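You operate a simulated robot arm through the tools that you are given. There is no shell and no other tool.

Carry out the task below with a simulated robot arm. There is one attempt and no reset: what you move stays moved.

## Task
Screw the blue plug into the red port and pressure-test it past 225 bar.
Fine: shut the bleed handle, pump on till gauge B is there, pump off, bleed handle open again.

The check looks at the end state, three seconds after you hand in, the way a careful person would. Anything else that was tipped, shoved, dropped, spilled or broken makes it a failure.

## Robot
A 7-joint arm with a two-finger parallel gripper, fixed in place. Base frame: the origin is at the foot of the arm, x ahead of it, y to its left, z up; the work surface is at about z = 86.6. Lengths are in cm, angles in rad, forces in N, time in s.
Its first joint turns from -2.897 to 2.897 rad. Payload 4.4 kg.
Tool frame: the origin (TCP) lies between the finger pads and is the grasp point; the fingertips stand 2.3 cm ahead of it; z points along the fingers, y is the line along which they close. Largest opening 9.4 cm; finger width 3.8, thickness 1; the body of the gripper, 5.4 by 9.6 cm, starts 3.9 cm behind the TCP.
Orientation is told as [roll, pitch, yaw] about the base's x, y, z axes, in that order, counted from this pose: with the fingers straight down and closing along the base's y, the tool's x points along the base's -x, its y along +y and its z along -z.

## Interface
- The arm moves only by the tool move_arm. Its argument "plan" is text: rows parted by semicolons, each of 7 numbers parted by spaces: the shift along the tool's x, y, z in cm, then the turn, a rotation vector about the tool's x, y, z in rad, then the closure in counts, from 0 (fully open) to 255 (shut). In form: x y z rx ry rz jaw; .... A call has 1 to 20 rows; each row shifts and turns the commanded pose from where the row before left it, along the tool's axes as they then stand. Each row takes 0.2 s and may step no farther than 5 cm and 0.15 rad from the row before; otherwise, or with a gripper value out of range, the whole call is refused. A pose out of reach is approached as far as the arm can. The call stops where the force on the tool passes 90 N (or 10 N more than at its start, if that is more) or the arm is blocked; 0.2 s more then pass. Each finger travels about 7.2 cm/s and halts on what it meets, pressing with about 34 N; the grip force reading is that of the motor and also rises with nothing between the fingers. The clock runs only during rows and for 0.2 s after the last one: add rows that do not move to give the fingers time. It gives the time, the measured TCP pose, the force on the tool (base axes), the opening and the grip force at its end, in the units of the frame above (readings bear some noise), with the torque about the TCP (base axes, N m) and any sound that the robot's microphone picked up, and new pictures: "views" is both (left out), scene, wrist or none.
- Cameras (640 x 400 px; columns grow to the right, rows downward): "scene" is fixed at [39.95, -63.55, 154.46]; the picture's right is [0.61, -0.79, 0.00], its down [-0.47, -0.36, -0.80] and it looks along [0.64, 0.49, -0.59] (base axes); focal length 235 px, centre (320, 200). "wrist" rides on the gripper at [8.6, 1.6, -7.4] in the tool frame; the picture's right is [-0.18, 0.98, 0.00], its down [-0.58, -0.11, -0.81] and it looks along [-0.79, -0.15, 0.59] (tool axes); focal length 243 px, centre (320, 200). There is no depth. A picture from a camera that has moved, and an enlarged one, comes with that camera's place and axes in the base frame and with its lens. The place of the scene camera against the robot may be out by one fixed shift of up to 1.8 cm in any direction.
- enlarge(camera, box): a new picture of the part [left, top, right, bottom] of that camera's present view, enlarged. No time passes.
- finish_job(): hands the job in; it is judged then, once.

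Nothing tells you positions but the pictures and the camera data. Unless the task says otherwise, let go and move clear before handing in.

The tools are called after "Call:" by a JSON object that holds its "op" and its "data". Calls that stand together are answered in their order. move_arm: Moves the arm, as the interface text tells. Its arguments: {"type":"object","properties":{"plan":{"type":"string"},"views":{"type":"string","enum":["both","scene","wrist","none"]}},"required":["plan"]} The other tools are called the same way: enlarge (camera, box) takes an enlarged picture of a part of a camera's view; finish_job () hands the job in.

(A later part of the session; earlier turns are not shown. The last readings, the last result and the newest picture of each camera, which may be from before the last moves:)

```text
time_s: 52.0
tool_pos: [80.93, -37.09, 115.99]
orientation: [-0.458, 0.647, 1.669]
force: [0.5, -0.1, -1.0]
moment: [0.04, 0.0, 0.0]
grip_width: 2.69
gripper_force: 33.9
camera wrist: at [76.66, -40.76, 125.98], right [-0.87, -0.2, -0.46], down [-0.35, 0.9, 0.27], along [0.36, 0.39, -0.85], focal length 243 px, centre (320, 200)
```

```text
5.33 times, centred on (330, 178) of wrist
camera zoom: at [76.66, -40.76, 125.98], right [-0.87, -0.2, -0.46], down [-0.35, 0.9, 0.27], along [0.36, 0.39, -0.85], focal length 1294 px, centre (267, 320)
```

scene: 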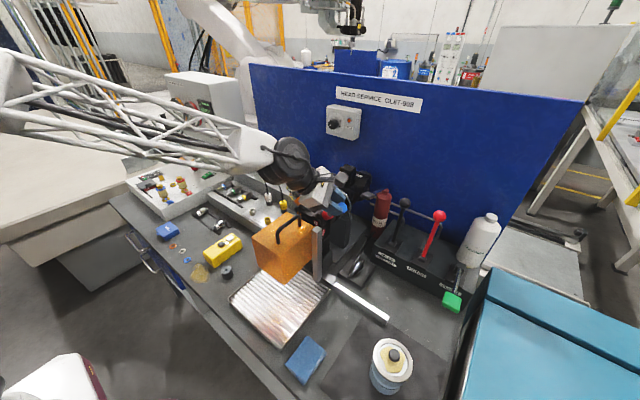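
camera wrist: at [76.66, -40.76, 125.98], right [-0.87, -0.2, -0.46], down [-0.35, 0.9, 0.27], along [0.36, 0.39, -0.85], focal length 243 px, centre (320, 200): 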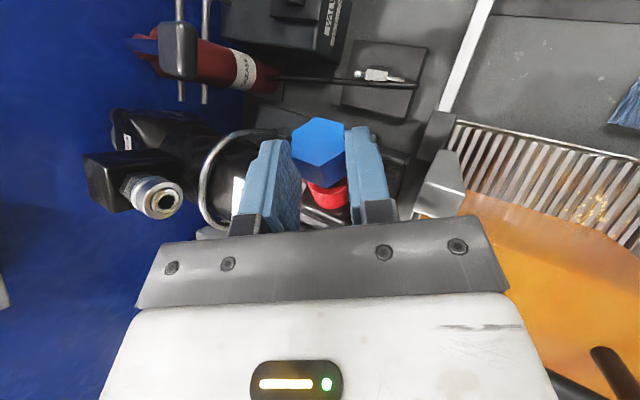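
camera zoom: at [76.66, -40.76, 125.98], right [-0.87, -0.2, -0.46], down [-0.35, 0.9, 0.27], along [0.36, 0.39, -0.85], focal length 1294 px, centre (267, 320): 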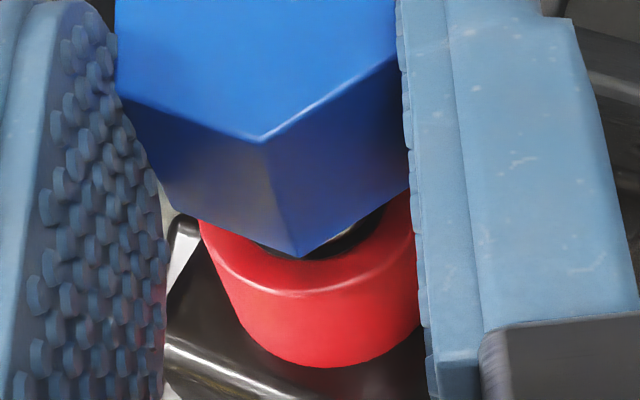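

Contact has cleared and the thread tip appears to be entering the port. Advancing in small guarded steps.

Call:
{"op": "move_arm", "data": {"plan": "-0.198 0 0.031 0 0 0 255;-0.198 0 0.031 0 0 0 255;0 0 0 0 0 0 255", "views": "wrist"}}

Call:
{"op": "enlarge", "data": {"camera": "wrist", "box": [290, 140, 370, 215]}}

```text
time_s: 52.8
tool_pos: [81.0, -36.69, 115.76]
orientation: [-0.458, 0.645, 1.669]
force: [1.2, -0.3, 0.1]
moment: [0.0, -0.02, 0.02]
grip_width: 2.69
gripper_force: 34.4
camera wrist: at [76.68, -40.46, 125.71], right [-0.87, -0.2, -0.46], down [-0.35, 0.9, 0.27], along [0.36, 0.39, -0.85], focal length 243 px, centre (320, 200)
```

wrist: 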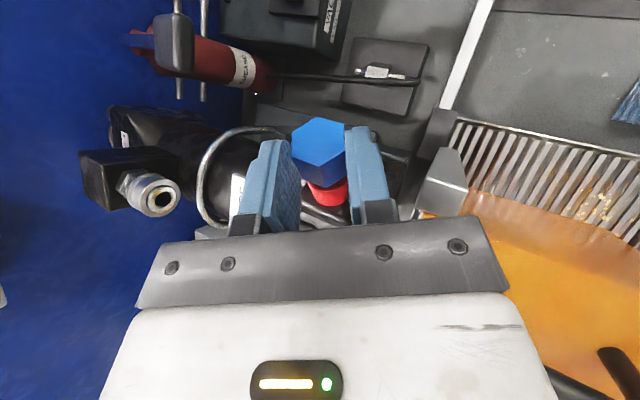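

```text
5.33 times, centred on (330, 178) of wrist
camera zoom: at [76.68, -40.46, 125.71], right [-0.87, -0.2, -0.46], down [-0.35, 0.9, 0.27], along [0.36, 0.39, -0.85], focal length 1294 px, centre (267, 320)
```

zoom: 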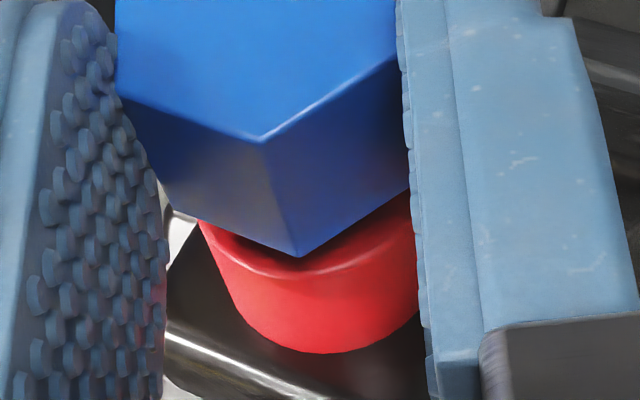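

Call:
{"op": "move_arm", "data": {"plan": "-0.198 0 0.031 0 0 0 255;-0.198 0 0.031 0 0 0 255;0 0 0 0 0 0 255", "views": "wrist"}}

Call:
{"op": "enlarge", "data": {"camera": "wrist", "box": [290, 140, 370, 215]}}

Call:
{"op": "enlarge", "data": {"camera": "scene", "box": [310, 190, 366, 230]}}

```text
time_s: 53.6
tool_pos: [80.96, -36.45, 115.42]
orientation: [-0.458, 0.644, 1.669]
force: [3.0, -5.0, -6.3]
moment: [-0.01, 0.04, 0.01]
grip_width: 2.68
gripper_force: 33.9
camera wrist: at [76.68, -40.2, 125.38], right [-0.87, -0.2, -0.46], down [-0.35, 0.9, 0.27], along [0.36, 0.39, -0.85], focal length 243 px, centre (320, 200)
```

wrist: 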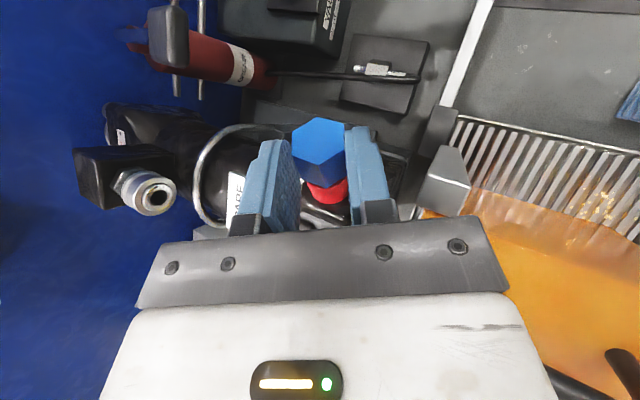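

```text
5.33 times, centred on (330, 178) of wrist
camera zoom: at [76.68, -40.2, 125.38], right [-0.87, -0.2, -0.46], down [-0.35, 0.9, 0.27], along [0.36, 0.39, -0.85], focal length 1294 px, centre (267, 320)
```

zoom: 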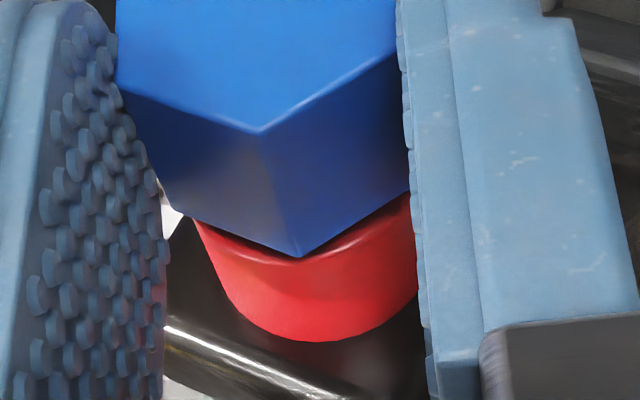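

```text
10.00 times, centred on (338, 210) of scene
camera zoom: at [39.95, -63.55, 154.46], right [0.61, -0.79, 0.0], down [-0.47, -0.36, -0.8], along [0.64, 0.49, -0.59], focal length 2349 px, centre (140, 100)
```

zoom: 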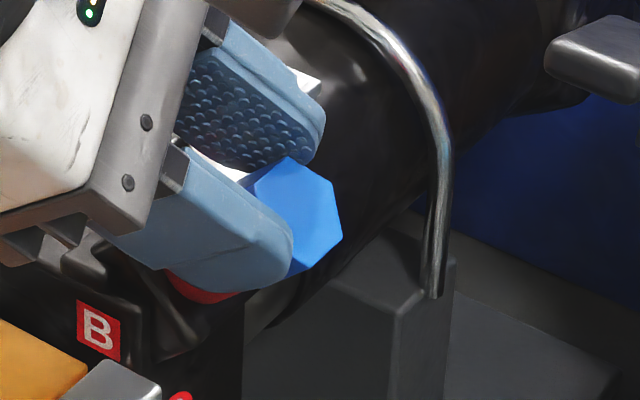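

The thread is in the hole now: the force is mostly sideways, pushing along +z of the tool. I'll relieve it by shifting slightly and see how the force responds.

Call:
{"op": "move_arm", "data": {"plan": "0 0 0.1 0 0 0 255;0 0 0 0 0 0 255", "views": "none"}}

Call:
{"op": "move_arm", "data": {"plan": "0 0 0.1 0 0 0 255;0 0 0 0 0 0 255", "views": "none"}}

```text
time_s: 54.2
tool_pos: [80.97, -36.38, 115.44]
orientation: [-0.459, 0.646, 1.668]
force: [-17.8, 6.7, 4.8]
moment: [0.29, 0.48, 0.1]
grip_width: 2.68
gripper_force: 34.0
```

```text
time_s: 54.8
tool_pos: [80.98, -36.46, 115.42]
orientation: [-0.46, 0.648, 1.669]
force: [-42.2, 17.7, 16.0]
moment: [0.2, 0.75, -0.08]
grip_width: 2.72
gripper_force: 33.9
```

The plug is seated laterally in the hole. I'll back off to the neutral point and start turning clockwise about the plug axis.

Call:
{"op": "move_arm", "data": {"plan": "0 0 -0.165 0 0 0 255;0 0 0 0 0 0 255", "views": "none"}}

Call:
{"op": "move_arm", "data": {"plan": "0.001 -0.207 0.018 -0.0988 0 0.0156 255;0.001 -0.207 0.018 -0.0988 0 0.0156 255;0.001 -0.207 0.018 -0.0988 0 0.0156 255;0 0 0 0 0 0 255", "views": "wrist"}}

Call:
{"op": "enlarge", "data": {"camera": "wrist", "box": [290, 140, 370, 215]}}

```text
time_s: 55.4
tool_pos: [80.95, -36.38, 115.4]
orientation: [-0.459, 0.646, 1.669]
force: [-14.6, 1.7, 1.1]
moment: [-0.17, 0.3, -0.11]
grip_width: 2.7
gripper_force: 33.8
```

```text
time_s: 56.4
tool_pos: [81.67, -36.18, 115.59]
orientation: [-0.196, 0.631, 1.616]
force: [7.4, -2.4, -2.5]
moment: [-0.09, -0.15, 0.02]
grip_width: 2.71
gripper_force: 34.3
camera wrist: at [78.86, -39.26, 126.29], right [-0.96, -0.01, -0.26], down [-0.09, 0.95, 0.31], along [0.25, 0.32, -0.91], focal length 243 px, centre (320, 200)
```

wrist: 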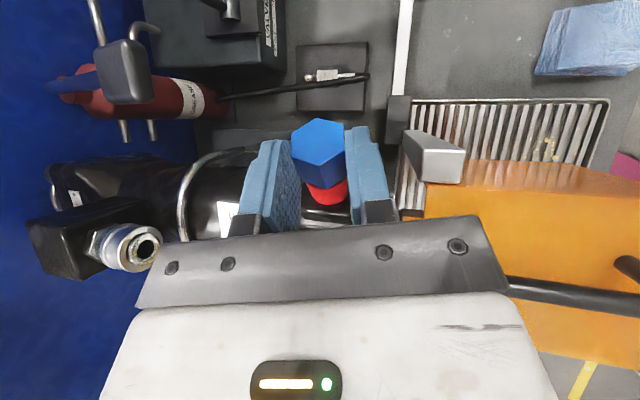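

```text
5.33 times, centred on (330, 178) of wrist
camera zoom: at [78.86, -39.26, 126.29], right [-0.96, -0.01, -0.26], down [-0.09, 0.95, 0.31], along [0.25, 0.32, -0.91], focal length 1294 px, centre (267, 320)
```

zoom: 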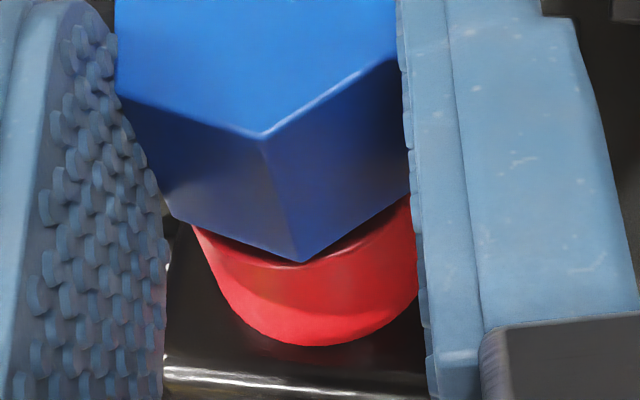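

Call:
{"op": "move_arm", "data": {"plan": "-0.1 0 0.016 0 0 0 255;0 0 0 0 0 0 255", "views": "none"}}

Call:
{"op": "move_arm", "data": {"plan": "-0.1 0 0.016 0 0 0 255;0 0 0 0 0 0 255", "views": "none"}}

```text
time_s: 57.0
tool_pos: [81.62, -36.22, 115.5]
orientation: [-0.196, 0.632, 1.614]
force: [14.8, -5.3, -2.4]
moment: [-0.17, -0.3, 0.17]
grip_width: 2.68
gripper_force: 34.0
```

```text
time_s: 57.6
tool_pos: [81.64, -36.17, 115.48]
orientation: [-0.197, 0.633, 1.613]
force: [22.6, -11.3, 3.7]
moment: [-0.25, -0.51, 0.17]
grip_width: 2.68
gripper_force: 33.8
```

Call:
{"op": "move_arm", "data": {"plan": "0 -0.08 0.03 0 0 0 255;0.001 -0.207 0.018 -0.0988 0 0.0156 255;0.001 -0.207 0.018 -0.0988 0 0.0156 255;0.001 -0.207 0.018 -0.0988 0 0.0156 255;0 0 0 0 0 0 255", "views": "none"}}

```text
time_s: 58.8
tool_pos: [82.37, -36.02, 115.58]
orientation: [0.067, 0.63, 1.556]
force: [22.0, -5.8, 13.3]
moment: [-0.11, -0.46, 0.27]
grip_width: 2.71
gripper_force: 33.7
```

Call:
{"op": "move_arm", "data": {"plan": "0 -0.09 -0.03 0 0 0 255;0 0 0 0 0 0 255", "views": "none"}}

Call:
{"op": "move_arm", "data": {"plan": "0.001 -0.207 0.018 -0.0988 0 0.0156 255;0.001 -0.207 0.018 -0.0988 0 0.0156 255;0.001 -0.207 0.018 -0.0988 0 0.0156 255;0.001 -0.207 0.018 -0.0988 0 0.0156 255;0 0 0 0 0 0 255", "views": "both"}}

Call:
{"op": "enlarge", "data": {"camera": "wrist", "box": [290, 140, 370, 215]}}

Call:
{"op": "enlarge", "data": {"camera": "scene", "box": [300, 170, 380, 235]}}

```text
time_s: 59.4
tool_pos: [82.42, -36.08, 115.58]
orientation: [0.069, 0.629, 1.556]
force: [0.9, 0.6, 16.3]
moment: [-0.08, 0.13, 0.08]
grip_width: 2.73
gripper_force: 34.1
```

```text
time_s: 60.6
tool_pos: [83.21, -36.29, 115.3]
orientation: [0.417, 0.646, 1.482]
force: [44.3, -5.3, 18.5]
moment: [-0.18, -0.82, 0.37]
grip_width: 2.69
gripper_force: 34.1
camera wrist: at [84.7, -38.84, 126.43], right [-0.86, 0.47, 0.21], down [0.5, 0.84, 0.2], along [-0.08, 0.28, -0.96], focal length 243 px, centre (320, 200)
```

scene: 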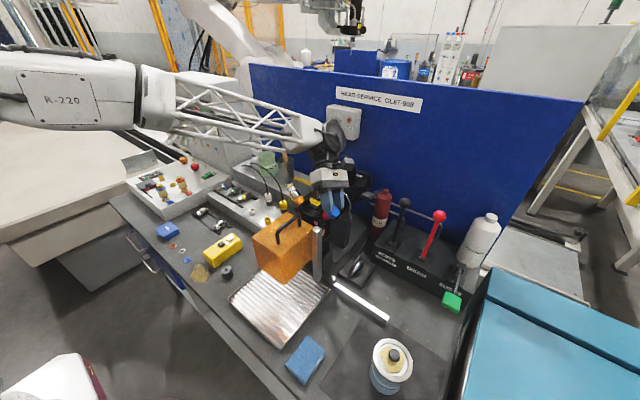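
wrist: 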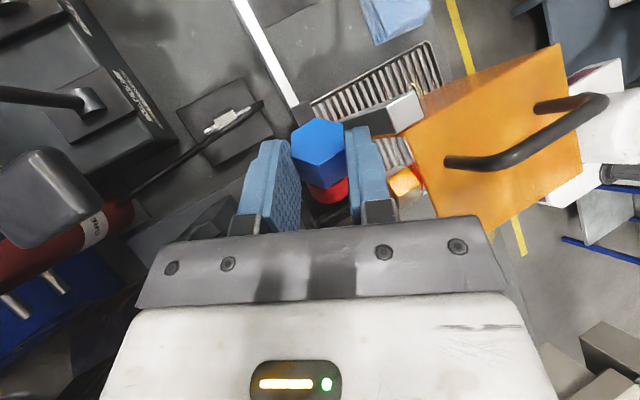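

```text
5.33 times, centred on (330, 178) of wrist
camera zoom: at [84.7, -38.84, 126.43], right [-0.86, 0.47, 0.21], down [0.5, 0.84, 0.2], along [-0.08, 0.28, -0.96], focal length 1294 px, centre (267, 320)
```

zoom: 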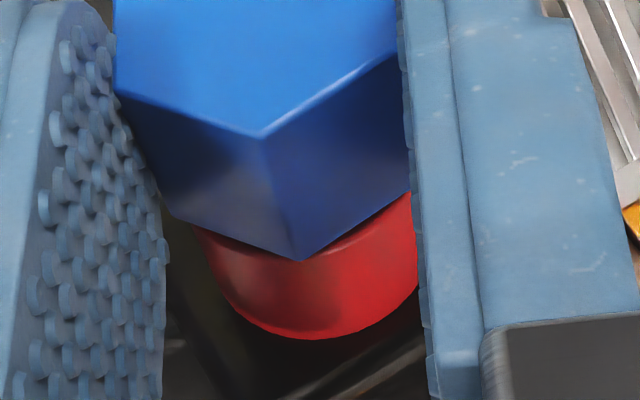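

```text
6.15 times, centred on (340, 202) of scene
camera zoom: at [39.95, -63.55, 154.46], right [0.61, -0.79, 0.0], down [-0.47, -0.36, -0.8], along [0.64, 0.49, -0.59], focal length 1446 px, centre (197, 185)
```

zoom: 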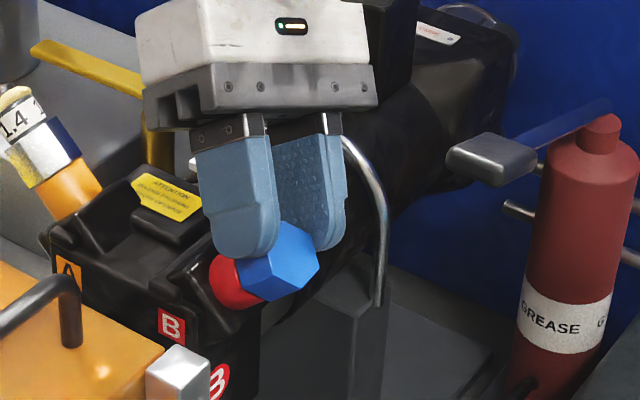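

Call:
{"op": "enlarge", "data": {"camera": "scene", "box": [330, 205, 362, 225]}}

Call:
{"op": "enlarge", "data": {"camera": "wrist", "box": [300, 160, 350, 210]}}

```text
16.00 times, centred on (346, 215) of scene
camera zoom: at [39.95, -63.55, 154.46], right [0.61, -0.79, 0.0], down [-0.47, -0.36, -0.8], along [0.64, 0.49, -0.59], focal length 3759 px, centre (-96, -40)
```

zoom: 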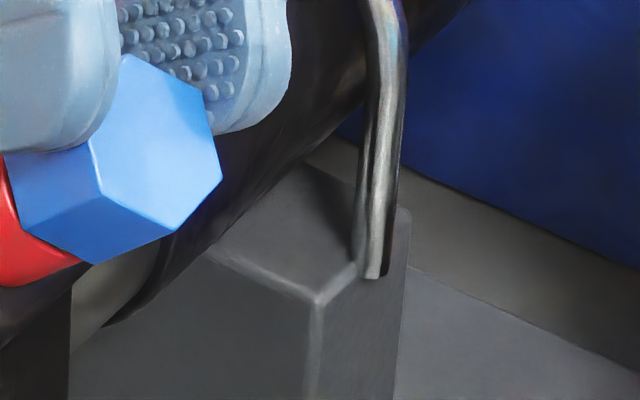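

```text
8.00 times, centred on (325, 185) of wrist
camera zoom: at [84.7, -38.84, 126.43], right [-0.86, 0.47, 0.21], down [0.5, 0.84, 0.2], along [-0.08, 0.28, -0.96], focal length 1941 px, centre (280, 320)
```

zoom: 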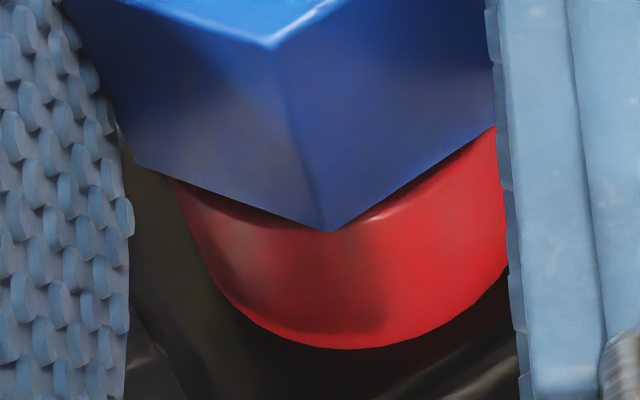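

The plug has turned about 1 rad and its head is close to the port face. I'll relieve the side load, then release gently and check that it stays in the port.

Call:
{"op": "move_arm", "data": {"plan": "0 -0.14 -0.12 0 0 0 255;0 0 0 0 0 0 255", "views": "none"}}

Call:
{"op": "move_arm", "data": {"plan": "0 0 0 0 0 0 180;0 0 0 0 0 0 170;0 0 0 0 0 0 160;0 0 0 0 0 0 140;0 0 0 0 0 0 140", "views": "both"}}

Call:
{"op": "enlarge", "data": {"camera": "wrist", "box": [240, 90, 400, 230]}}

Call:
{"op": "enlarge", "data": {"camera": "scene", "box": [310, 190, 366, 230]}}

```text
time_s: 61.2
tool_pos: [83.31, -36.3, 115.33]
orientation: [0.419, 0.645, 1.482]
force: [6.3, 4.5, 17.8]
moment: [0.03, 0.1, 0.06]
grip_width: 2.71
gripper_force: 33.5
```

```text
time_s: 62.4
tool_pos: [83.32, -36.35, 115.29]
orientation: [0.418, 0.645, 1.481]
force: [-0.3, -0.9, -0.5]
moment: [0.0, 0.02, 0.01]
grip_width: 4.25
gripper_force: 0.1
camera wrist: at [84.78, -38.88, 126.4], right [-0.86, 0.47, 0.21], down [0.5, 0.84, 0.2], along [-0.08, 0.28, -0.96], focal length 243 px, centre (320, 200)
```

scene: 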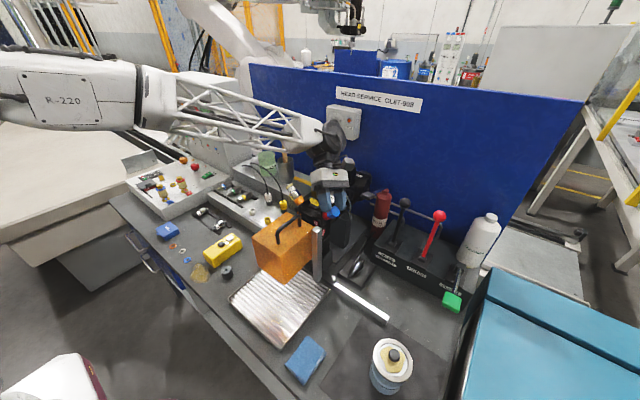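
wrist: 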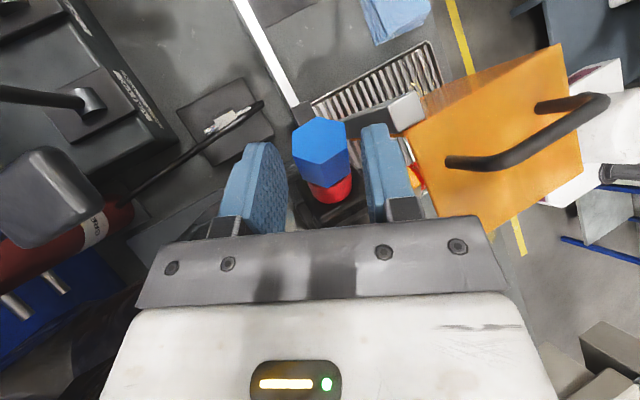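

```text
2.86 times, centred on (320, 160) of wrist
camera zoom: at [84.78, -38.88, 126.4], right [-0.86, 0.47, 0.21], down [0.5, 0.84, 0.2], along [-0.08, 0.28, -0.96], focal length 693 px, centre (320, 314)
```

zoom: 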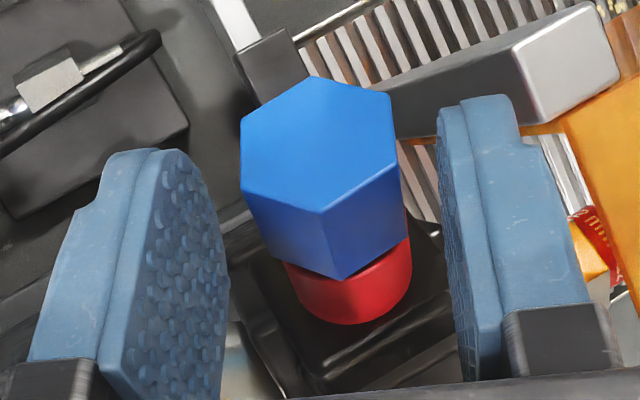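

```text
10.00 times, centred on (338, 210) of scene
camera zoom: at [39.95, -63.55, 154.46], right [0.61, -0.79, 0.0], down [-0.47, -0.36, -0.8], along [0.64, 0.49, -0.59], focal length 2349 px, centre (140, 100)
```

zoom: 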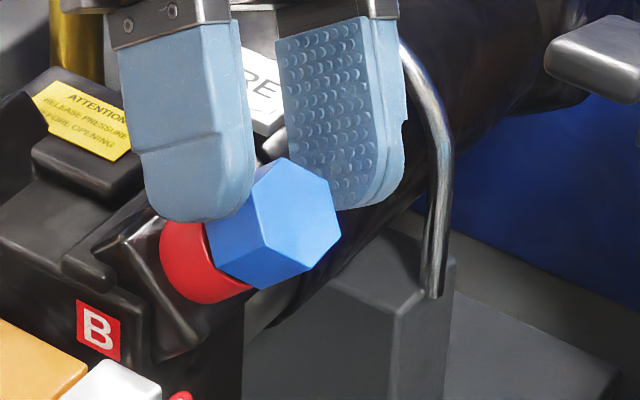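

The plug stays in the port on its own. I'll retreat outward along the port axis, then swing the tool in line with the plug axis so I can screw with full wrist turns.

Call:
{"op": "move_arm", "data": {"plan": "0.988 0 -0.156 0 0 0 140;1.976 0 -0.312 0 0 0 140;1.976 0 -0.312 0 0 0 140;1.976 0 -0.312 0 0 0 140;1.482 0 -0.234 0 0 0 140;0 0 0 0 0 0 140", "views": "none"}}

Call:
{"op": "move_arm", "data": {"plan": "0 0 0 0 -0.1414 0 110;0 0 0 0 -0.1414 0 110;0 0 0 0 -0.1414 0 110;0 0 0 0 -0.1414 0 110;0 0 0 0 -0.1414 0 110;0 0 0 0 -0.1414 0 110;0 0 0 0 -0.1414 0 110;0 0 0 0 -0.1414 0 110;0 0 0 0 -0.1414 0 110;0 0 0 0 -0.1414 0 110;0 0 0 0 0 0 110", "views": "both"}}

```text
time_s: 63.8
tool_pos: [83.3, -42.4, 121.46]
orientation: [0.419, 0.645, 1.483]
force: [-0.4, -0.9, -0.3]
moment: [-0.05, -0.01, -0.01]
grip_width: 4.23
gripper_force: 0.0
```

```text
time_s: 66.2
tool_pos: [83.44, -42.29, 121.33]
orientation: [0.431, -0.68, 0.939]
force: [-0.3, 0.3, 0.0]
moment: [0.01, 0.02, -0.01]
grip_width: 5.34
gripper_force: 0.1
camera wrist: at [78.06, -52.52, 121.63], right [-0.79, 0.43, 0.44], down [0.36, -0.24, 0.9], along [0.5, 0.87, 0.03], focal length 243 px, centre (320, 200)
```

scene: 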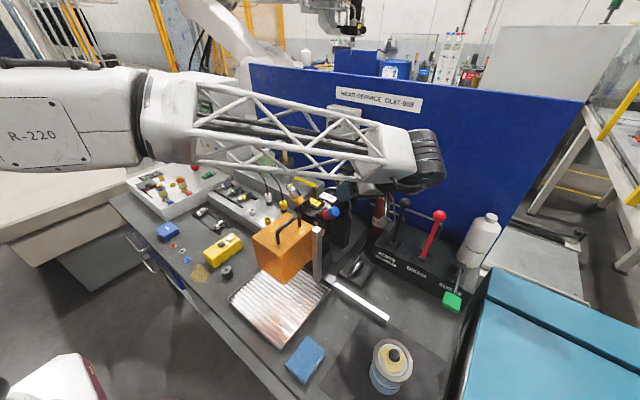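
wrist: 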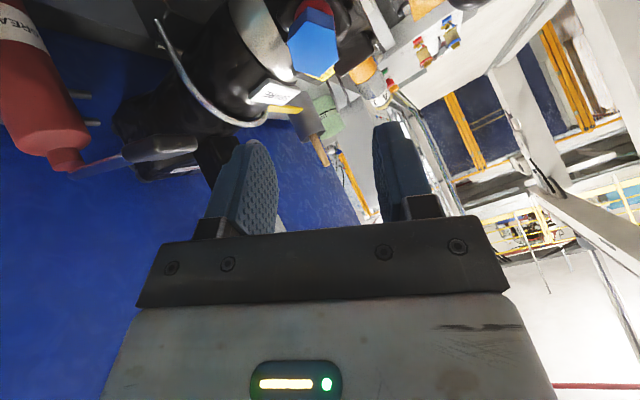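

Call:
{"op": "enlarge", "data": {"camera": "wrist", "box": [270, 0, 366, 90]}}

Call:
{"op": "enlarge", "data": {"camera": "scene", "box": [300, 150, 460, 250]}}

```text
4.44 times, centred on (318, 45) of wrist
camera zoom: at [78.06, -52.52, 121.63], right [-0.79, 0.43, 0.44], down [0.36, -0.24, 0.9], along [0.5, 0.87, 0.03], focal length 1078 px, centre (329, 889)
```

zoom: 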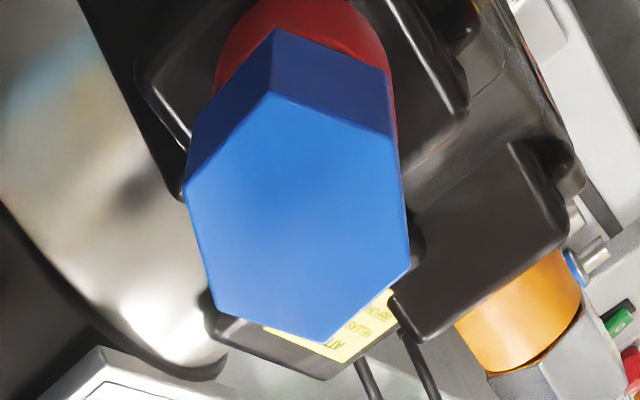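

```text
4.00 times, centred on (380, 200) of scene
camera zoom: at [39.95, -63.55, 154.46], right [0.61, -0.79, 0.0], down [-0.47, -0.36, -0.8], along [0.64, 0.49, -0.59], focal length 940 px, centre (80, 200)
```

zoom: 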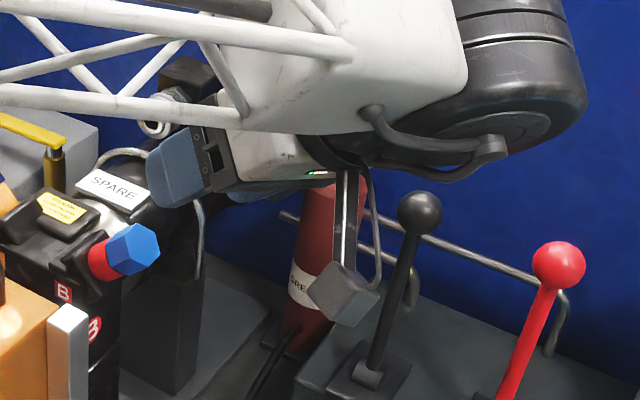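

The plug's flats are already parallel to the pads and its axis lines up with the tool. I'll centre on it and move in.

Call:
{"op": "move_arm", "data": {"plan": "1.25 0.05 0.5 0 0 0 110;1.25 0.05 0.5 0 0 0 110;0 0 1.75 0 0 0 110;0 0 1.75 0 0 0 110;0 0 0 0 0 0 110", "views": "wrist"}}

Call:
{"op": "enlarge", "data": {"camera": "wrist", "box": [230, 40, 410, 210]}}

```text
time_s: 67.4
tool_pos: [82.13, -40.56, 116.64]
orientation: [0.432, -0.679, 0.94]
force: [-0.1, 0.9, 0.0]
moment: [-0.01, -0.02, 0.01]
grip_width: 5.35
gripper_force: 0.0
camera wrist: at [76.81, -50.8, 117.0], right [-0.79, 0.43, 0.43], down [0.36, -0.24, 0.9], along [0.49, 0.87, 0.03], focal length 243 px, centre (320, 200)
```

wrist: 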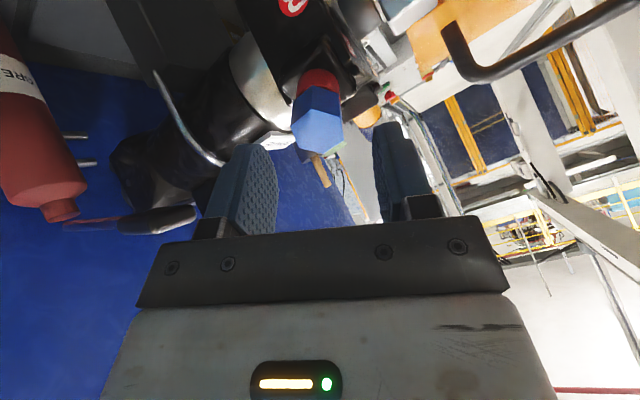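

```text
2.35 times, centred on (320, 125) of wrist
camera zoom: at [76.81, -50.8, 117.0], right [-0.79, 0.43, 0.43], down [0.36, -0.24, 0.9], along [0.49, 0.87, 0.03], focal length 571 px, centre (320, 376)
```

zoom: 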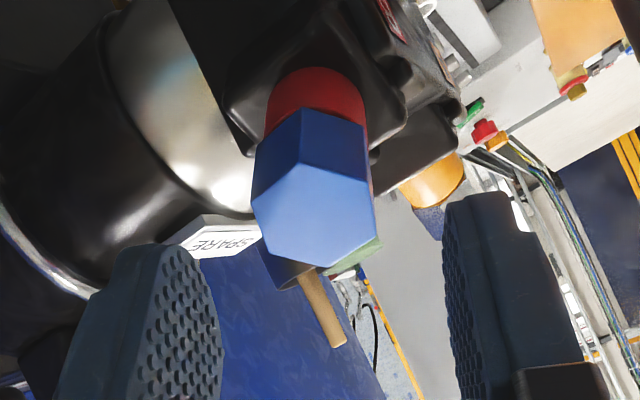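

Call:
{"op": "move_arm", "data": {"plan": "0.25 -0.05 1 0 0 0 110;0 0 1 0 0 0 110;0 0 1 0 0 0 110;0 0 0 0 0 0 130", "views": "wrist"}}

Call:
{"op": "enlarge", "data": {"camera": "wrist", "box": [230, 70, 410, 230]}}

Call:
{"op": "enlarge", "data": {"camera": "scene", "box": [310, 180, 390, 240]}}

```text
time_s: 68.4
tool_pos: [82.06, -38.66, 114.28]
orientation: [0.431, -0.678, 0.941]
force: [-0.3, -1.1, -0.1]
moment: [0.0, 0.01, -0.03]
grip_width: 4.58
gripper_force: 0.1
camera wrist: at [76.76, -48.88, 114.61], right [-0.79, 0.43, 0.44], down [0.36, -0.24, 0.9], along [0.5, 0.87, 0.03], focal length 243 px, centre (320, 200)
```

wrist: 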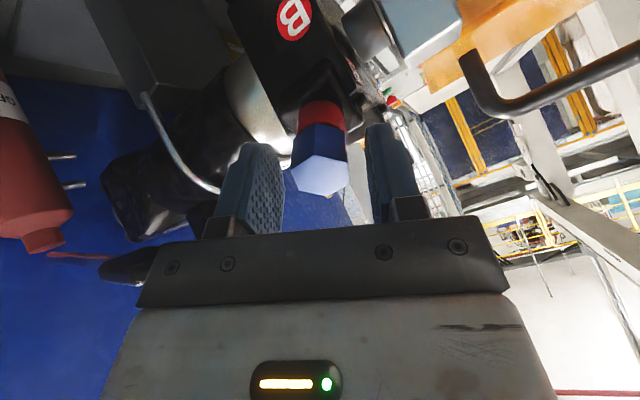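

```text
2.50 times, centred on (320, 150) of wrist
camera zoom: at [76.76, -48.88, 114.61], right [-0.79, 0.43, 0.44], down [0.36, -0.24, 0.9], along [0.5, 0.87, 0.03], focal length 606 px, centre (320, 325)
```

zoom: 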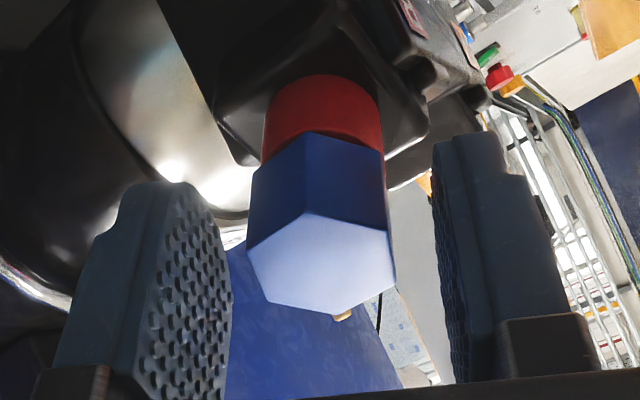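

```text
6.67 times, centred on (350, 210) of scene
camera zoom: at [39.95, -63.55, 154.46], right [0.61, -0.79, 0.0], down [-0.47, -0.36, -0.8], along [0.64, 0.49, -0.59], focal length 1566 px, centre (120, 133)
```

zoom: 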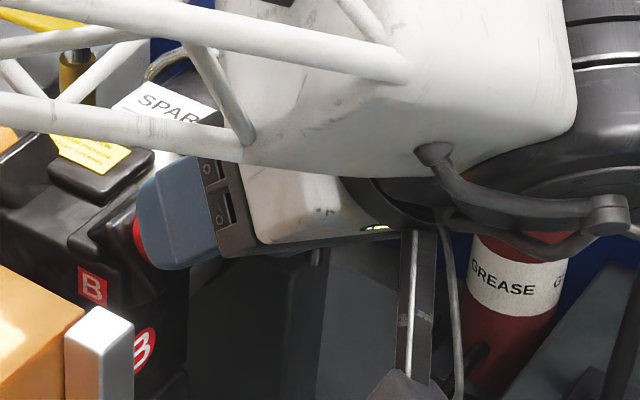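

The plug is centred between the fingers. Closing and then turning clockwise about the tool axis.

Call:
{"op": "move_arm", "data": {"plan": "-0.08 0.03 0 0 0 0 150;0 0 0 0 0 0 175;0 0 0 0 0 0 255;0 0 0 0 0 0 255;0 0 0 0 0 0 255", "views": "none"}}

Call:
{"op": "move_arm", "data": {"plan": "0 0 0 0 0 0.1 255;0 0 0 0 0 0.1 255;0 0 0 0 0 0.1 255;0 0 0 0 0 0 255", "views": "wrist"}}

Call:
{"op": "enlarge", "data": {"camera": "wrist", "box": [230, 70, 410, 230]}}

```text
time_s: 69.6
tool_pos: [82.06, -38.59, 114.38]
orientation: [0.432, -0.679, 0.941]
force: [12.0, -5.5, -2.6]
moment: [-0.15, -0.2, -0.23]
grip_width: 2.69
gripper_force: 34.4
```

```text
time_s: 70.6
tool_pos: [82.03, -38.48, 114.37]
orientation: [0.612, -0.527, 0.623]
force: [-3.6, 3.5, 3.3]
moment: [0.07, 0.0, 0.04]
grip_width: 2.71
gripper_force: 33.9
camera wrist: at [74.94, -47.47, 116.07], right [-0.57, 0.58, 0.58], down [0.49, -0.33, 0.81], along [0.66, 0.74, -0.09], focal length 243 px, centre (320, 200)
```

wrist: 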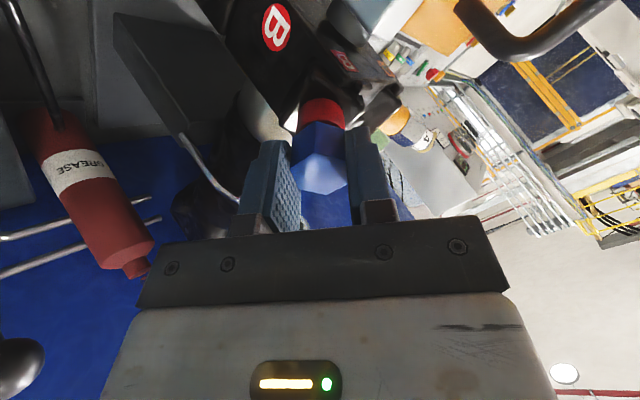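

```text
2.50 times, centred on (320, 150) of wrist
camera zoom: at [74.94, -47.47, 116.07], right [-0.57, 0.58, 0.58], down [0.49, -0.33, 0.81], along [0.66, 0.74, -0.09], focal length 606 px, centre (320, 325)
```

zoom: 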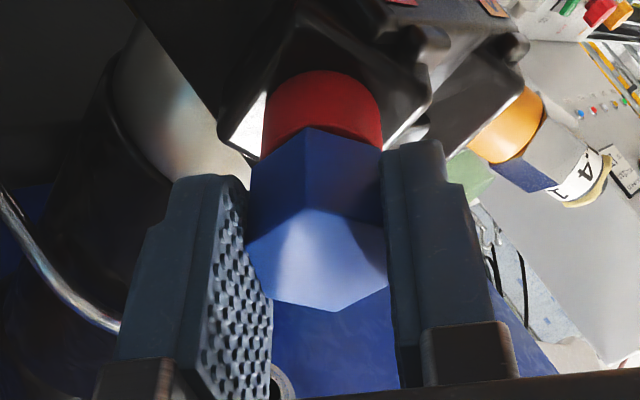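

Call:
{"op": "move_arm", "data": {"plan": "0 0 0.003 0 0 0.14 255;0 0 0.003 0 0 0.14 255;0 0 0.003 0 0 0.14 255;0 0 0.003 0 0 0.14 255;0 0 0.003 0 0 0.14 255;0 0 0 0 0 0 255", "views": "none"}}

Call:
{"op": "move_arm", "data": {"plan": "0 0 0.003 0 0 0.14 255;0 0 0.003 0 0 0.14 255;0 0 0.003 0 0 0.14 255;0 0 0.003 0 0 0.14 255;0 0 0.003 0 0 0.14 255;0 0 0 0 0 0 255", "views": "wrist"}}

Call:
{"op": "enlarge", "data": {"camera": "wrist", "box": [230, 70, 410, 230]}}

```text
time_s: 72.0
tool_pos: [82.02, -38.56, 114.54]
orientation: [0.784, -0.067, 0.068]
force: [-43.1, 33.3, 21.7]
moment: [0.48, 0.45, 0.58]
grip_width: 2.7
gripper_force: 34.0
```

```text
time_s: 73.4
tool_pos: [82.02, -38.43, 114.51]
orientation: [0.687, 0.414, -0.457]
force: [6.9, 50.1, 42.3]
moment: [0.9, -0.14, -0.08]
grip_width: 2.72
gripper_force: 34.3
camera wrist: at [76.05, -39.36, 124.18], right [0.71, 0.5, 0.5], down [0.42, -0.87, 0.27], along [0.57, 0.01, -0.82], focal length 243 px, centre (320, 200)
```

wrist: 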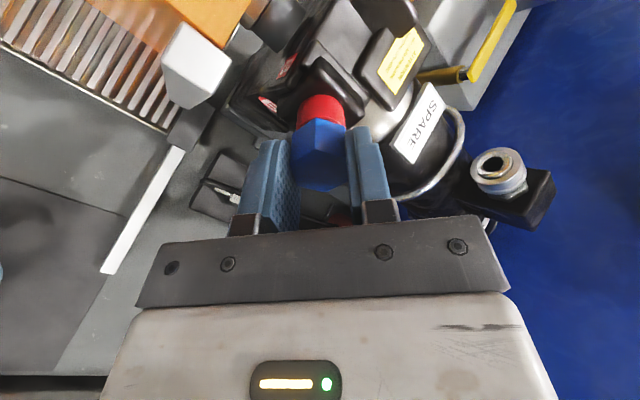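

```text
2.50 times, centred on (320, 150) of wrist
camera zoom: at [76.05, -39.36, 124.18], right [0.71, 0.5, 0.5], down [0.42, -0.87, 0.27], along [0.57, 0.01, -0.82], focal length 606 px, centre (320, 325)
```

zoom: 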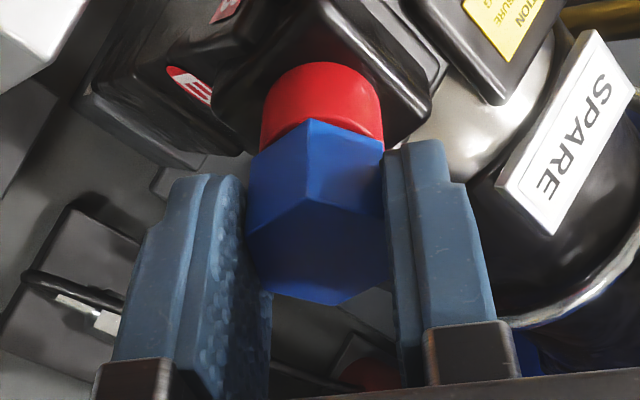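

The plug turns with the wrist; the side load is from a small centring offset, which I'll correct. Then I'll keep turning and watch the gap to the port.

Call:
{"op": "move_arm", "data": {"plan": "0.15 0.21 0 0 0 0 255;0 0 0 0 0 0 255", "views": "none"}}

Call:
{"op": "move_arm", "data": {"plan": "-0.002 0.028 0.005 0 0 0.14 255;-0.002 0.028 0.005 0 0 0.14 255;-0.002 0.028 0.005 0 0 0.14 255;-0.002 0.028 0.005 0 0 0.14 255;-0.002 0.028 0.005 0 0 0.14 255;0 0 0 0 0 0 255", "views": "none"}}

```text
time_s: 74.0
tool_pos: [82.06, -38.3, 114.43]
orientation: [0.689, 0.414, -0.455]
force: [36.9, 27.9, 27.1]
moment: [0.41, -0.6, -0.56]
grip_width: 2.72
gripper_force: 34.1
```

```text
time_s: 75.4
tool_pos: [82.15, -38.49, 114.52]
orientation: [0.254, 0.752, -1.208]
force: [21.4, 9.8, 10.2]
moment: [0.22, -0.24, -0.2]
grip_width: 2.71
gripper_force: 34.1
```

Call:
{"op": "move_arm", "data": {"plan": "-0.002 0.028 0.005 0 0 0.14 255;-0.002 0.028 0.005 0 0 0.14 255;-0.002 0.028 0.005 0 0 0.14 255;0 0 0 0 0 0 255", "views": "both"}}

Call:
{"op": "enlarge", "data": {"camera": "wrist", "box": [230, 70, 410, 230]}}

Call:
{"op": "enlarge", "data": {"camera": "scene", "box": [310, 160, 390, 240]}}

```text
time_s: 76.4
tool_pos: [82.18, -38.36, 114.54]
orientation: [-0.158, 0.773, -1.791]
force: [-0.9, -1.8, -2.8]
moment: [-0.12, 0.04, 0.05]
grip_width: 2.69
gripper_force: 34.6
camera wrist: at [85.29, -37.79, 125.58], right [0.94, -0.24, -0.24], down [-0.2, -0.96, 0.18], along [-0.27, -0.12, -0.96], focal length 243 px, centre (320, 200)
```

scene: 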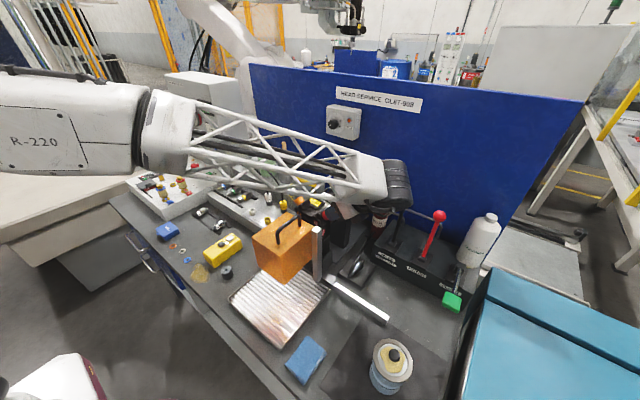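
wrist: 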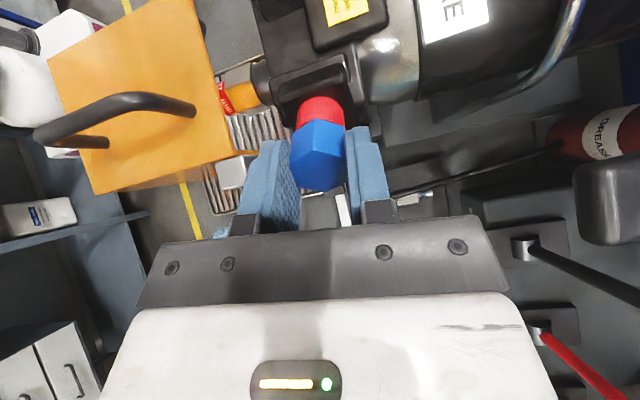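

```text
2.50 times, centred on (320, 150) of wrist
camera zoom: at [85.29, -37.79, 125.58], right [0.94, -0.24, -0.24], down [-0.2, -0.96, 0.18], along [-0.27, -0.12, -0.96], focal length 606 px, centre (320, 325)
```

zoom: 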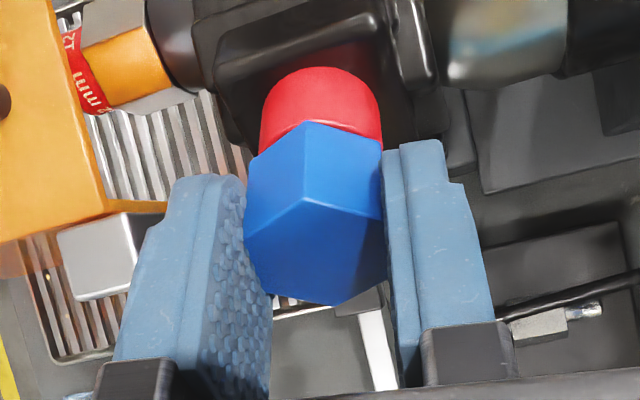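

```text
5.00 times, centred on (350, 200) of scene
camera zoom: at [39.95, -63.55, 154.46], right [0.61, -0.79, 0.0], down [-0.47, -0.36, -0.8], along [0.64, 0.49, -0.59], focal length 1175 px, centre (170, 200)
```

zoom: 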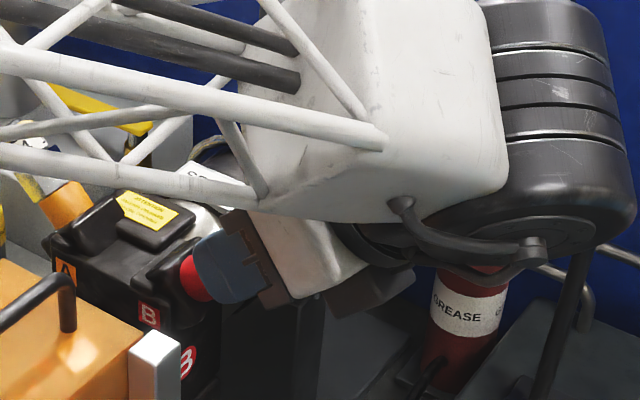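

Call:
{"op": "move_arm", "data": {"plan": "-0.002 0.028 0.005 0 0 0.14 255;-0.002 0.028 0.005 0 0 0.14 255;-0.002 0.028 0.005 0 0 0.14 255;-0.002 0.028 0.005 0 0 0.14 255;-0.002 0.028 0.005 0 0 0.14 255;0 0 0 0 0 0 255", "views": "wrist"}}

Call:
{"op": "enlarge", "data": {"camera": "wrist", "box": [270, 80, 370, 160]}}

```text
time_s: 77.8
tool_pos: [82.39, -38.39, 114.56]
orientation: [-0.646, 0.481, -2.593]
force: [-49.9, -3.5, -7.0]
moment: [-0.13, 0.6, 0.53]
grip_width: 2.73
gripper_force: 34.4
camera wrist: at [90.05, -40.5, 122.87], right [0.51, -0.61, -0.61], down [-0.51, -0.78, 0.36], along [-0.7, 0.13, -0.71], focal length 243 px, centre (320, 200)
```

wrist: 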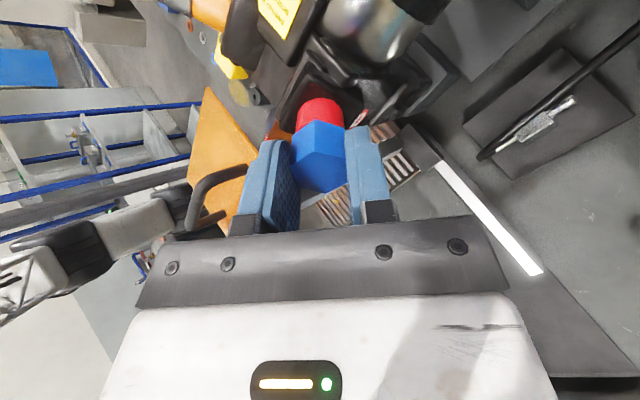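

```text
5.00 times, centred on (320, 120) of wrist
camera zoom: at [90.05, -40.5, 122.87], right [0.51, -0.61, -0.61], down [-0.51, -0.78, 0.36], along [-0.7, 0.13, -0.71], focal length 1213 px, centre (320, 600)
```

zoom: 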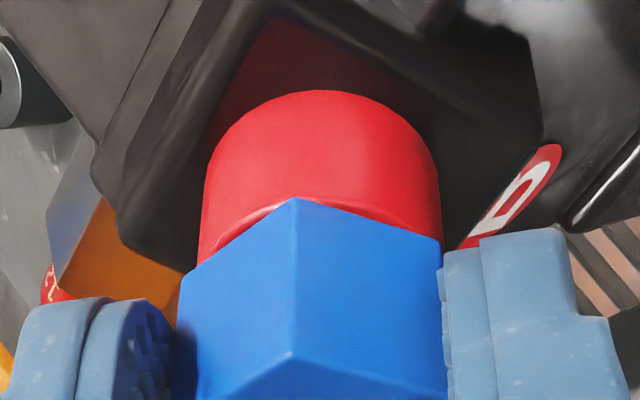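

Call:
{"op": "move_arm", "data": {"plan": "-0.113 -0.098 0 0 0 0 255;-0.002 0.028 0.005 0 0 0.14 255;-0.002 0.028 0.005 0 0 0.14 255;-0.002 0.028 0.005 0 0 0.14 255;-0.002 0.028 0.005 0 0 0.14 255;0 0 0 0 0 0 255", "views": "wrist"}}

Call:
{"op": "enlarge", "data": {"camera": "wrist", "box": [270, 80, 370, 160]}}

```text
time_s: 79.2
tool_pos: [82.3, -38.3, 114.41]
orientation: [-0.779, 0.107, -3.031]
force: [4.1, -1.8, -2.0]
moment: [-0.04, -0.63, 0.57]
grip_width: 3.0
gripper_force: 34.1
camera wrist: at [91.23, -43.84, 119.45], right [-0.03, -0.71, -0.71], down [-0.59, -0.56, 0.58], along [-0.81, 0.43, -0.4], focal length 243 px, centre (320, 200)
```

wrist: 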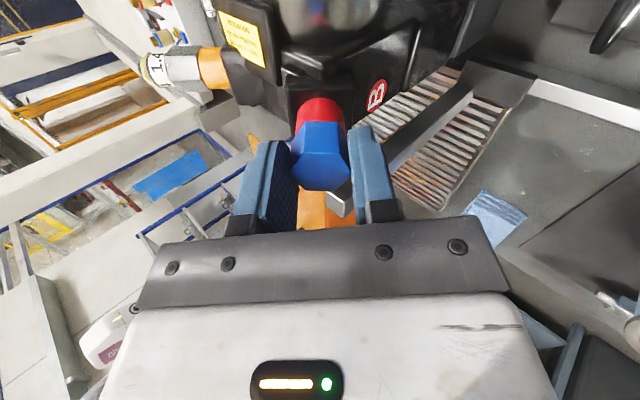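

```text
5.00 times, centred on (320, 120) of wrist
camera zoom: at [91.23, -43.84, 119.45], right [-0.03, -0.71, -0.71], down [-0.59, -0.56, 0.58], along [-0.81, 0.43, -0.4], focal length 1213 px, centre (320, 600)
```

zoom: 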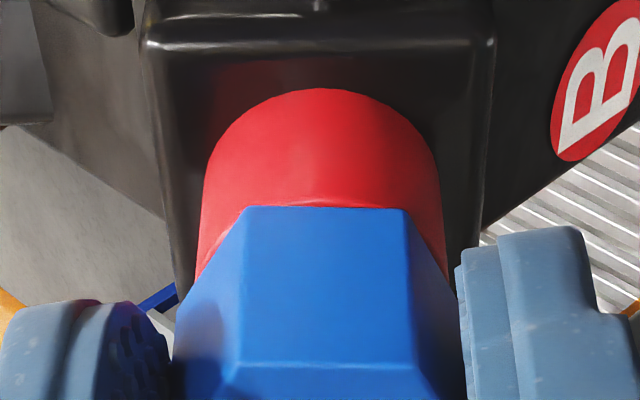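

The plug resisted and the hex slipped in the jaws with about 0.85 Nm of torque, so it looks tight against the port. I'll open, realign to the flats and try a bit more torque to confirm it is seated.

Call:
{"op": "move_arm", "data": {"plan": "0 0 0 0 0 0 170;0 0 0 0 0 0 150;0 0 0 0 0 0 140;0 0 0 0 0 -0.13 140;0 0 0 0 0 -0.13 140;0 0 0 0 0 -0.13 140;0 0 0 0 0 -0.13 140;0 0 0 0 0 0 140", "views": "wrist"}}

Call:
{"op": "enlarge", "data": {"camera": "wrist", "box": [230, 70, 410, 230]}}

```text
time_s: 81.0
tool_pos: [82.31, -38.4, 114.45]
orientation: [-0.661, 0.458, -2.623]
force: [0.3, -0.3, -0.2]
moment: [0.03, 0.05, 0.01]
grip_width: 4.24
gripper_force: 0.1
camera wrist: at [90.18, -40.73, 122.6], right [0.47, -0.62, -0.62], down [-0.52, -0.77, 0.37], along [-0.71, 0.15, -0.69], focal length 243 px, centre (320, 200)
```

wrist: 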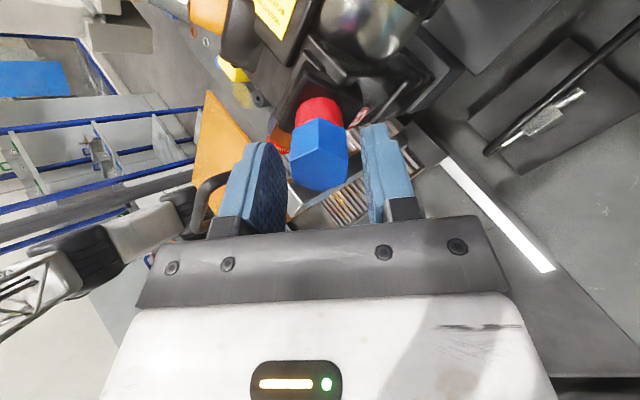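

```text
2.50 times, centred on (320, 150) of wrist
camera zoom: at [90.18, -40.73, 122.6], right [0.47, -0.62, -0.62], down [-0.52, -0.77, 0.37], along [-0.71, 0.15, -0.69], focal length 606 px, centre (320, 325)
```

zoom: 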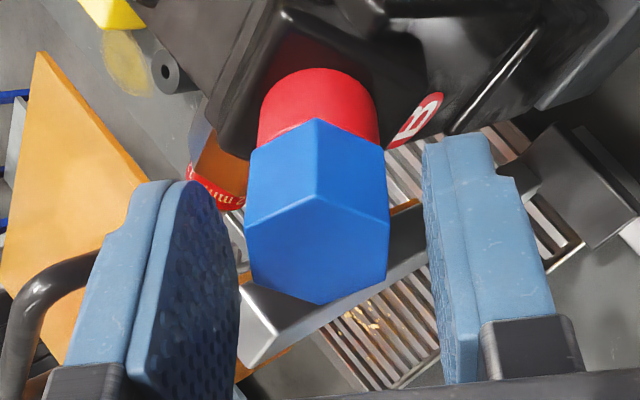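

Call:
{"op": "move_arm", "data": {"plan": "0 0 0 0 0 0 175;0 0 0 0 0 0 255;0 0 0 0 0 0 255;0 0 0 0 0 0 255", "views": "none"}}

Call:
{"op": "move_arm", "data": {"plan": "0 0 0 0 0 0.08 255;0 0 0 0 0 0.08 255;0 0 0 0 0 0 255", "views": "none"}}

Call:
{"op": "move_arm", "data": {"plan": "0 0 0 0 0 0.08 255;0 0 0 0 0 0.08 255;0 0 0 0 0 0 255", "views": "wrist"}}

Call:
{"op": "enlarge", "data": {"camera": "wrist", "box": [230, 70, 410, 230]}}

```text
time_s: 82.0
tool_pos: [82.31, -38.3, 114.54]
orientation: [-0.662, 0.46, -2.625]
force: [-15.2, 7.9, 7.1]
moment: [0.2, 0.24, 0.23]
grip_width: 2.88
gripper_force: 34.2
```

```text
time_s: 82.8
tool_pos: [82.25, -38.36, 114.4]
orientation: [-0.715, 0.354, -2.76]
force: [-14.9, 4.1, 8.4]
moment: [0.19, 0.05, 0.37]
grip_width: 2.73
gripper_force: 34.3
```

```text
time_s: 83.6
tool_pos: [82.22, -38.32, 114.46]
orientation: [-0.754, 0.247, -2.884]
force: [-13.0, 2.7, 5.4]
moment: [0.12, -0.49, 0.84]
grip_width: 2.79
gripper_force: 34.4
camera wrist: at [91.07, -42.61, 120.7], right [0.17, -0.7, -0.7], down [-0.58, -0.64, 0.5], along [-0.8, 0.32, -0.51], focal length 243 px, centre (320, 200)
```

wrist: 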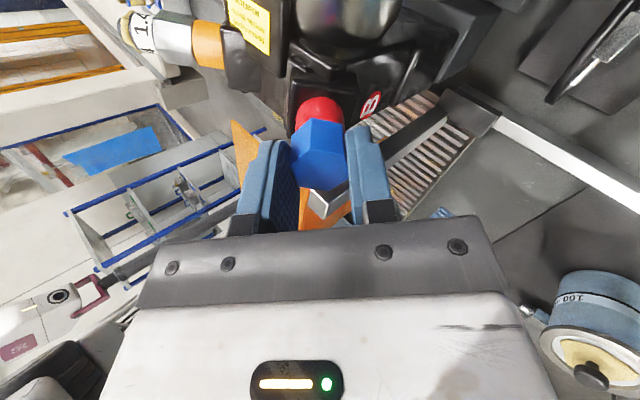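

```text
2.50 times, centred on (320, 150) of wrist
camera zoom: at [91.07, -42.61, 120.7], right [0.17, -0.7, -0.7], down [-0.58, -0.64, 0.5], along [-0.8, 0.32, -0.51], focal length 606 px, centre (320, 325)
```

zoom: 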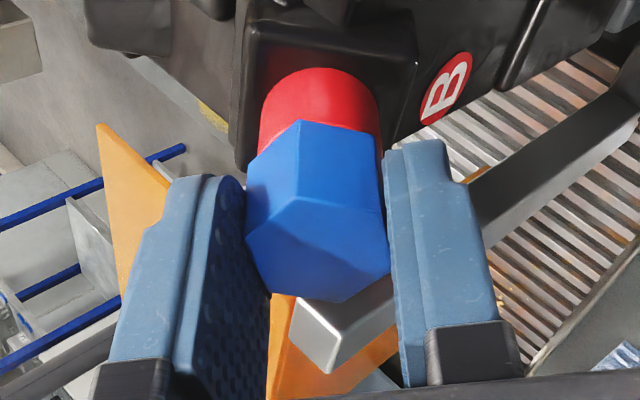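

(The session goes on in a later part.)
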